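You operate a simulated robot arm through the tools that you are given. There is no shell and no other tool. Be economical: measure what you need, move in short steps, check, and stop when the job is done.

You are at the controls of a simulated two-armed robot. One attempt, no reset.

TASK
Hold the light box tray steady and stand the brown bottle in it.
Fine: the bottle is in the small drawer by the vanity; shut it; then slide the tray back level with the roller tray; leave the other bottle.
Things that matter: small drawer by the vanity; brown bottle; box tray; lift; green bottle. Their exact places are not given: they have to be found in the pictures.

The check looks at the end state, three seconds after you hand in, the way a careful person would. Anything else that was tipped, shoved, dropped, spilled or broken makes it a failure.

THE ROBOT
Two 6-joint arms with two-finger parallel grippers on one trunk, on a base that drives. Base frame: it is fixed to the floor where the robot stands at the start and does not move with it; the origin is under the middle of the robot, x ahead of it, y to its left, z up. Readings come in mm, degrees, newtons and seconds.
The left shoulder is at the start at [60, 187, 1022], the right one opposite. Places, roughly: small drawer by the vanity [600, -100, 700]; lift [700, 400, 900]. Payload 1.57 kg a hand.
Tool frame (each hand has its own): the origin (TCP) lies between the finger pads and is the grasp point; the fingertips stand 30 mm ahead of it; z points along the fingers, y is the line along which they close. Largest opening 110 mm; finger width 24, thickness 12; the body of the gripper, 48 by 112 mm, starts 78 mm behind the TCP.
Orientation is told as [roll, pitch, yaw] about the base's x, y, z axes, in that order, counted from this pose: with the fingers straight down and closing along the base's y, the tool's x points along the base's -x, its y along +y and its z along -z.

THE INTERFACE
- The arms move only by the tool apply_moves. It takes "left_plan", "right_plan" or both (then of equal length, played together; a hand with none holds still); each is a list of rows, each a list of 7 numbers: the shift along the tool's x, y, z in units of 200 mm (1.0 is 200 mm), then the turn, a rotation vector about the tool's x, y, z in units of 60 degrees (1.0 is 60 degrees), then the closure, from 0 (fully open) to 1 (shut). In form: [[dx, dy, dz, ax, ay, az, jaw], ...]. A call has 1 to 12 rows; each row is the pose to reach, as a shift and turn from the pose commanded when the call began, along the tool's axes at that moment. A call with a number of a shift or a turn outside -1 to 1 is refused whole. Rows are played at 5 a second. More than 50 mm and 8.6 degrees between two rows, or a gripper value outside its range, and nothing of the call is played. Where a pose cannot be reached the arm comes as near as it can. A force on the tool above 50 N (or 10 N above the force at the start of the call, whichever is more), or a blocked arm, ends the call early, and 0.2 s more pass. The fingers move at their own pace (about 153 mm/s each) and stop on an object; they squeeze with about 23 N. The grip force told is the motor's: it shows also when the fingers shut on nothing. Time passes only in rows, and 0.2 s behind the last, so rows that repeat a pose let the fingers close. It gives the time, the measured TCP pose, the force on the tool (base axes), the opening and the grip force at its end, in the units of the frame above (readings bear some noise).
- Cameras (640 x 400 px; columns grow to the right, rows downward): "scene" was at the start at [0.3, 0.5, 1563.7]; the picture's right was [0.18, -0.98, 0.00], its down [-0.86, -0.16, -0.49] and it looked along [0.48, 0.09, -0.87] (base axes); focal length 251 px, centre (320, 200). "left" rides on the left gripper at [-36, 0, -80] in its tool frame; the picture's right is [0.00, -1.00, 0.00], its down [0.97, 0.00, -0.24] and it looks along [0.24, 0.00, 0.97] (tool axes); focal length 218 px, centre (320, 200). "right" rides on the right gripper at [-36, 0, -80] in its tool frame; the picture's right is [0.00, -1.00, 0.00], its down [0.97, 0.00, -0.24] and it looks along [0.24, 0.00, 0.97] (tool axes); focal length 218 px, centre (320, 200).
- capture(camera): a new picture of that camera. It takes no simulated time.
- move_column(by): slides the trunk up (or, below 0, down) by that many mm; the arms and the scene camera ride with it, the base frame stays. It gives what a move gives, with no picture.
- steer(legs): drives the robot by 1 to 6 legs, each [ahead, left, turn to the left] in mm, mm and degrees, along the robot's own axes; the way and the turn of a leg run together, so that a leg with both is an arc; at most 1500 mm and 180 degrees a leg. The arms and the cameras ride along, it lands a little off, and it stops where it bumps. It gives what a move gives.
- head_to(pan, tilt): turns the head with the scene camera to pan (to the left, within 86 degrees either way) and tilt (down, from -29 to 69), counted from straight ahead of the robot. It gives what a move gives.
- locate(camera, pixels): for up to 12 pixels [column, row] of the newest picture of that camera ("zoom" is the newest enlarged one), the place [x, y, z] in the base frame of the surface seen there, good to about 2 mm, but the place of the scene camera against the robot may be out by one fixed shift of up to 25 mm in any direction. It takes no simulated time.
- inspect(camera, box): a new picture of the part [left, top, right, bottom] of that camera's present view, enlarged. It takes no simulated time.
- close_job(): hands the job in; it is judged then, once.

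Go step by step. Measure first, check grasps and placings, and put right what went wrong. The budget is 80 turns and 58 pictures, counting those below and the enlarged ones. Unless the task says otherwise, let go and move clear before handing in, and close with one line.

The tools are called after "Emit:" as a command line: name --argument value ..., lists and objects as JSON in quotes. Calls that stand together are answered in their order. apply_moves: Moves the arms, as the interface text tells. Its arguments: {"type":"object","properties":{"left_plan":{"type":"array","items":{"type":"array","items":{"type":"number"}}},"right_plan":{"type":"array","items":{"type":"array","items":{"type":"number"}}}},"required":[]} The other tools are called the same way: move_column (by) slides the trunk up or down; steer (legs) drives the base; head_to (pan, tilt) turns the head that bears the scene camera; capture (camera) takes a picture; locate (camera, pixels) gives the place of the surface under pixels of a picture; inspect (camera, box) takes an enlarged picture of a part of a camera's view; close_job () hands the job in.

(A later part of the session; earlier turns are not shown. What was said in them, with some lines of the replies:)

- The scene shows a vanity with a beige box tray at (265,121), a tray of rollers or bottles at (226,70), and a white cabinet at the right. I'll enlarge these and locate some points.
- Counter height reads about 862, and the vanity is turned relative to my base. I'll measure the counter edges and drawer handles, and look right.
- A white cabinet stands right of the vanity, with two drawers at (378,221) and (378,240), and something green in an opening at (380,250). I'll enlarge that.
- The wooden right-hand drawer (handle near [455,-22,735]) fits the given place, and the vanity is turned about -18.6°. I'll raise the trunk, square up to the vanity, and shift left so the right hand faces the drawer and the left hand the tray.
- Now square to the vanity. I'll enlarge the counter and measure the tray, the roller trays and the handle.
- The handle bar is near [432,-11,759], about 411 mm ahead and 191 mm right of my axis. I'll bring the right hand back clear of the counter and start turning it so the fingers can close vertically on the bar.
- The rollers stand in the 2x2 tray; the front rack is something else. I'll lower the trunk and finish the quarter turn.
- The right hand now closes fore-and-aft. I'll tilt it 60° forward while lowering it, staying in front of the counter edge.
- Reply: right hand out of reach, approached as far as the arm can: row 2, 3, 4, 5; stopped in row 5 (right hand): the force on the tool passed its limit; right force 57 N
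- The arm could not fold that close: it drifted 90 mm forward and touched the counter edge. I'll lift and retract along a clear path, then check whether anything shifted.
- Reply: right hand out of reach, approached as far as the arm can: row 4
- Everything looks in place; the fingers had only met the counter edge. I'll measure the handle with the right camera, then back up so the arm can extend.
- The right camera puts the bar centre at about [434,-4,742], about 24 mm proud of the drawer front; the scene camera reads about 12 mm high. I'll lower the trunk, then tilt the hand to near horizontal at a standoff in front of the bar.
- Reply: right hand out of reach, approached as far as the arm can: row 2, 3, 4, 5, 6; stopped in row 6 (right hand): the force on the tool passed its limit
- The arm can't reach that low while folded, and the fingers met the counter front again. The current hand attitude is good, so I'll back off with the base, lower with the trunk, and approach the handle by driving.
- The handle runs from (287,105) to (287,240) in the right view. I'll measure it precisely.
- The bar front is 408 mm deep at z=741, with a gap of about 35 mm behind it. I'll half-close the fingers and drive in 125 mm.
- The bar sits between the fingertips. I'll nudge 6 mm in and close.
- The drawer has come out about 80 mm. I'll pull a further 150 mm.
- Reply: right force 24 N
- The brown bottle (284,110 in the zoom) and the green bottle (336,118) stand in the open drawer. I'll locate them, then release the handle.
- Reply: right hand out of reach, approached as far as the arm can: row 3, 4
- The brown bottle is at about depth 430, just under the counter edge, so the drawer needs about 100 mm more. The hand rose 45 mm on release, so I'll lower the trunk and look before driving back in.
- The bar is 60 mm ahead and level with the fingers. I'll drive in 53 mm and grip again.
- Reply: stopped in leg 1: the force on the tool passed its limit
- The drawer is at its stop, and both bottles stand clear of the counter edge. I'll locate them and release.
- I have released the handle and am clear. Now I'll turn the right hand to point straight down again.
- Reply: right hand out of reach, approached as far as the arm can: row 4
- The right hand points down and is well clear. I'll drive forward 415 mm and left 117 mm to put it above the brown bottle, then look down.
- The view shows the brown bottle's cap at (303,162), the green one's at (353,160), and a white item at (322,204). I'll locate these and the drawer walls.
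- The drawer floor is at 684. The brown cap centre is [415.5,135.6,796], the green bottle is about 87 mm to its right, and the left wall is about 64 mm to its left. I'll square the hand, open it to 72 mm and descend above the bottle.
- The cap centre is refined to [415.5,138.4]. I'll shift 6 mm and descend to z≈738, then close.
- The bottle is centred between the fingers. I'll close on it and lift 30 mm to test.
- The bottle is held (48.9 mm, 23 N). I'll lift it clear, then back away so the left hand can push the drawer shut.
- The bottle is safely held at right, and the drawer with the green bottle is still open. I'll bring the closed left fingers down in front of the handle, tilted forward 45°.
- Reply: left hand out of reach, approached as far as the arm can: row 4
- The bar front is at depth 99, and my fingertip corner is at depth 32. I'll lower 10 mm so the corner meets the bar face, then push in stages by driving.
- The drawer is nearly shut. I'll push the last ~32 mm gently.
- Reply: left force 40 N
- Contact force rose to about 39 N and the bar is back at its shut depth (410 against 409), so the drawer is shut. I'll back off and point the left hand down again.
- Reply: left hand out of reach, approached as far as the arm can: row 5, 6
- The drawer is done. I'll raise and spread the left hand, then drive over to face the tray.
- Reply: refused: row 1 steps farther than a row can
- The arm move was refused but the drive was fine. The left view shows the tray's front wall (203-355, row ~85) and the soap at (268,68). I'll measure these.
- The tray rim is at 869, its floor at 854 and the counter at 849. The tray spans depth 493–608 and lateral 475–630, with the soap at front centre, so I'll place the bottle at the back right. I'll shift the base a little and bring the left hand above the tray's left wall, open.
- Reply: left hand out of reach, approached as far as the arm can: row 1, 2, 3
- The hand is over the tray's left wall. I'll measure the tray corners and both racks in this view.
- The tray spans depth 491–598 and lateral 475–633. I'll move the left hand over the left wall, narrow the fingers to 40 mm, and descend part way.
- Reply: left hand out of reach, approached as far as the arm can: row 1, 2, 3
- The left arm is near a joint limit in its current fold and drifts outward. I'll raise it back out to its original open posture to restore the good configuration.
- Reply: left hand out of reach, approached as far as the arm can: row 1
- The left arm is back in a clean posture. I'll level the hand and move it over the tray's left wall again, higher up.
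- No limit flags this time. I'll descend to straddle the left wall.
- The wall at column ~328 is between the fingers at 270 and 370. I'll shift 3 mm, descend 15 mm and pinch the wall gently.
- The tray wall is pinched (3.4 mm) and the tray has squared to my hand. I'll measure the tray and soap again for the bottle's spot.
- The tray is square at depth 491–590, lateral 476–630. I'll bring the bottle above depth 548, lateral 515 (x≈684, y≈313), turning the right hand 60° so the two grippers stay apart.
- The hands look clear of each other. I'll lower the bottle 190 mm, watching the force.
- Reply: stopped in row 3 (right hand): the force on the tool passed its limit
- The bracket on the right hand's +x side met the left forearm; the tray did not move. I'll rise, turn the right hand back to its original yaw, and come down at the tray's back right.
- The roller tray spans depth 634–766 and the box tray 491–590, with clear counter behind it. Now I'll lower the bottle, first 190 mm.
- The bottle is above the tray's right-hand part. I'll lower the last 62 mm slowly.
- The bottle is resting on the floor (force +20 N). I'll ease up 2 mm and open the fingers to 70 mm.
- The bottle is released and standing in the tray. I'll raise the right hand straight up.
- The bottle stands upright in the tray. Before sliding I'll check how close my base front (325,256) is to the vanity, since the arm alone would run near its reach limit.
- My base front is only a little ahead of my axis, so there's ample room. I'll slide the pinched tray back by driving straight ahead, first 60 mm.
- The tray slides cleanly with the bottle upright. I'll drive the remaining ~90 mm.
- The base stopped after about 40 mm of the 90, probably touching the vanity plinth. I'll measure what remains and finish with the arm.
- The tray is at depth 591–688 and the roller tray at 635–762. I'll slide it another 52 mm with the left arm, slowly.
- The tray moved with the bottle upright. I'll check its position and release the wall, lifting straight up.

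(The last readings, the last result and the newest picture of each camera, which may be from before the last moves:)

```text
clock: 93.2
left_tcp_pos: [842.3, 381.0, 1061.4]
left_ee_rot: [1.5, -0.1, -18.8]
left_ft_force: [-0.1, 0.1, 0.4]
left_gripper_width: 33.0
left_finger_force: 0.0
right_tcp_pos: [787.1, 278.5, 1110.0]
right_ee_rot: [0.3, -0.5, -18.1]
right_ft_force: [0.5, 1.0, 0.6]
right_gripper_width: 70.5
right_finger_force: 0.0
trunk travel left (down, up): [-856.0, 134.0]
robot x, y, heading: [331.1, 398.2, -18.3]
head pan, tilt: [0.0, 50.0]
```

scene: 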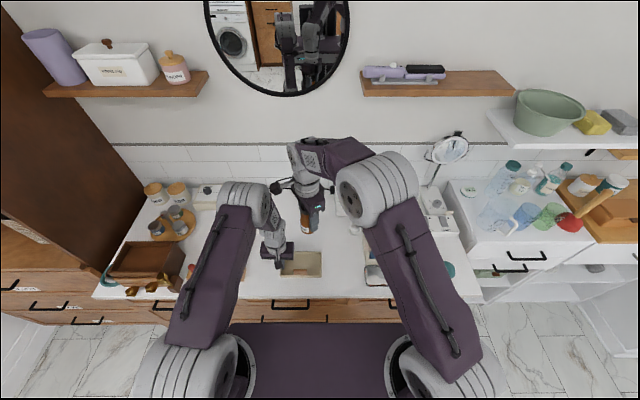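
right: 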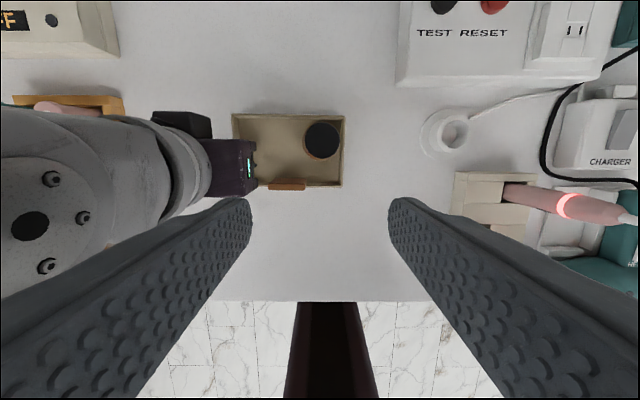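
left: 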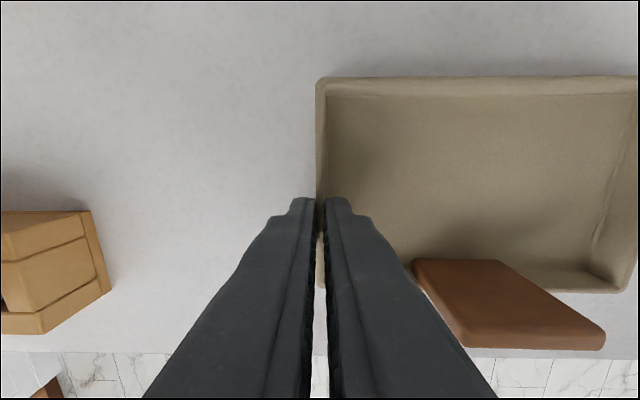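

The tray is now at depth 643–738 (centre 690) against the roller tray's 635–764 (centre 699). I'll back the robot away and take a final look.

Emit:
steer --legs '[[-350, 0, 0]]'

Emit:
capture --camera "scene"

Emit:
inspect --camera "scene" --box '[160, 130, 460, 320]'

```text
clock: 95.5
left_tcp_pos: [513.0, 488.3, 1060.7]
left_ee_rot: [1.5, 0.0, -19.2]
left_ft_force: [0.6, -0.2, -0.4]
left_gripper_width: 32.8
left_finger_force: 0.1
right_tcp_pos: [459.0, 384.8, 1110.0]
right_ee_rot: [0.2, -0.3, -18.5]
right_ft_force: [-0.1, 0.5, -0.2]
right_gripper_width: 70.5
right_finger_force: 0.0
trunk travel left (down, up): [-856.0, 134.0]
robot x, y, heading: [-0.8, 507.2, -18.5]
head pan, tilt: [0.0, 50.0]
```

```text
5 pictures are left
```

scene: 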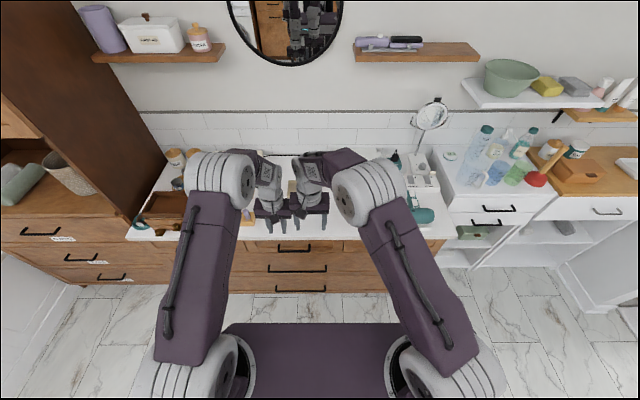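

```text
2.11 times, centred on (310, 225) of scene
```

zoom: 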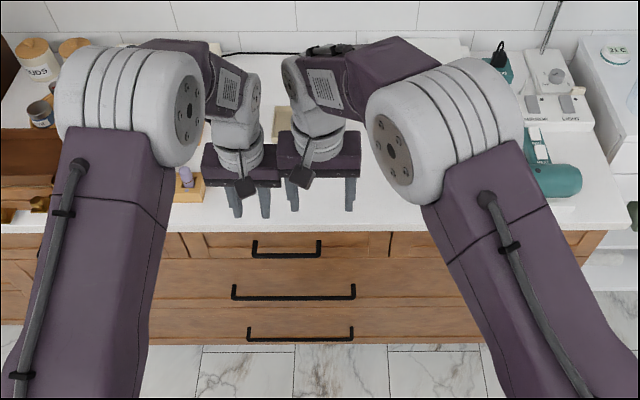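

The hands block the view, so I'll spread them apart and back up a little more for one clear picture.

Emit:
steer --legs '[[-200, 0, 0]]'

Emit:
apply_moves --left_plan '[[0, 0.2, 0, 0, 0, 0, 0.5], [0, 0.4, 0, 0, 0, 0, 0.5], [0, 0.6, 0, 0, 0, 0, 0.5], [0, 0.8, 0, 0, 0, 0, 0.5]]' --right_plan '[[0, -0.24, 0, 0, 0, 0, 0.36], [0, -0.48, 0, 0, 0, 0, 0.36], [0, -0.72, 0, 0, 0, 0, 0.36], [0, -0.96, 0, 0, 0, 0, 0.36]]'

Emit:
inspect --camera "scene" --box '[130, 80, 470, 290]'

```text
clock: 97.0
left_tcp_pos: [326.9, 549.1, 1059.4]
left_ee_rot: [1.4, -0.1, -19.4]
left_ft_force: [-0.4, -0.8, 1.2]
left_gripper_width: 32.9
left_finger_force: 0.0
right_tcp_pos: [272.3, 445.2, 1108.8]
right_ee_rot: [0.2, -0.3, -18.9]
right_ft_force: [0.4, -0.4, -0.5]
right_gripper_width: 70.2
right_finger_force: 0.1
trunk travel left (down, up): [-856.0, 134.0]
robot x, y, heading: [-185.3, 570.1, -18.9]
head pan, tilt: [0.0, 50.0]
```

```text
clock: 98.0
left_tcp_pos: [379.0, 699.2, 1064.5]
left_ee_rot: [1.6, -0.1, -19.5]
left_ft_force: [-0.1, 0.4, 0.4]
left_gripper_width: 55.2
left_finger_force: 0.1
right_tcp_pos: [206.3, 264.2, 1107.9]
right_ee_rot: [0.2, -0.5, -18.7]
right_ft_force: [0.8, -0.1, 0.2]
right_gripper_width: 70.5
right_finger_force: 0.0
trunk travel left (down, up): [-856.0, 134.0]
robot x, y, heading: [-187.1, 572.6, -18.9]
head pan, tilt: [0.0, 50.0]
```

```text
1.88 times, centred on (300, 185) of scene
```

zoom: 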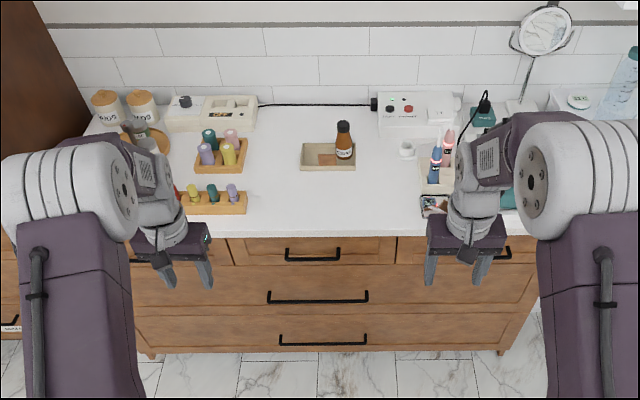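

The bottle stands in the tray, level with the roller tray, and nothing else looks disturbed. One last check that the drawer front is flush with its neighbour.

Emit:
locate --camera "zoom" --pixels '[[404, 250], [392, 250], [518, 254], [380, 250], [302, 164], [355, 164], [197, 168], [243, 168]]'

```text
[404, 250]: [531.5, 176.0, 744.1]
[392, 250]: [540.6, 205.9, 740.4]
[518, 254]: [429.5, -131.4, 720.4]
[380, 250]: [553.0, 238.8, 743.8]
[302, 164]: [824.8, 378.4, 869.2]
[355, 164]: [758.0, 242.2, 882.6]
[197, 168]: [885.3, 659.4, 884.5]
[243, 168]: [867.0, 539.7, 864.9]
```

The drawer front reads the same depth as its neighbour (448 against 448), so it is shut, and everything stands as asked. Handing in.

Emit:
close_job

```text
The job is handed in.
```

I stood the brown bottle upright in the box tray, shut the drawer with the green bottle left in it, and slid the tray back to within about 10 mm of level with the roller tray.
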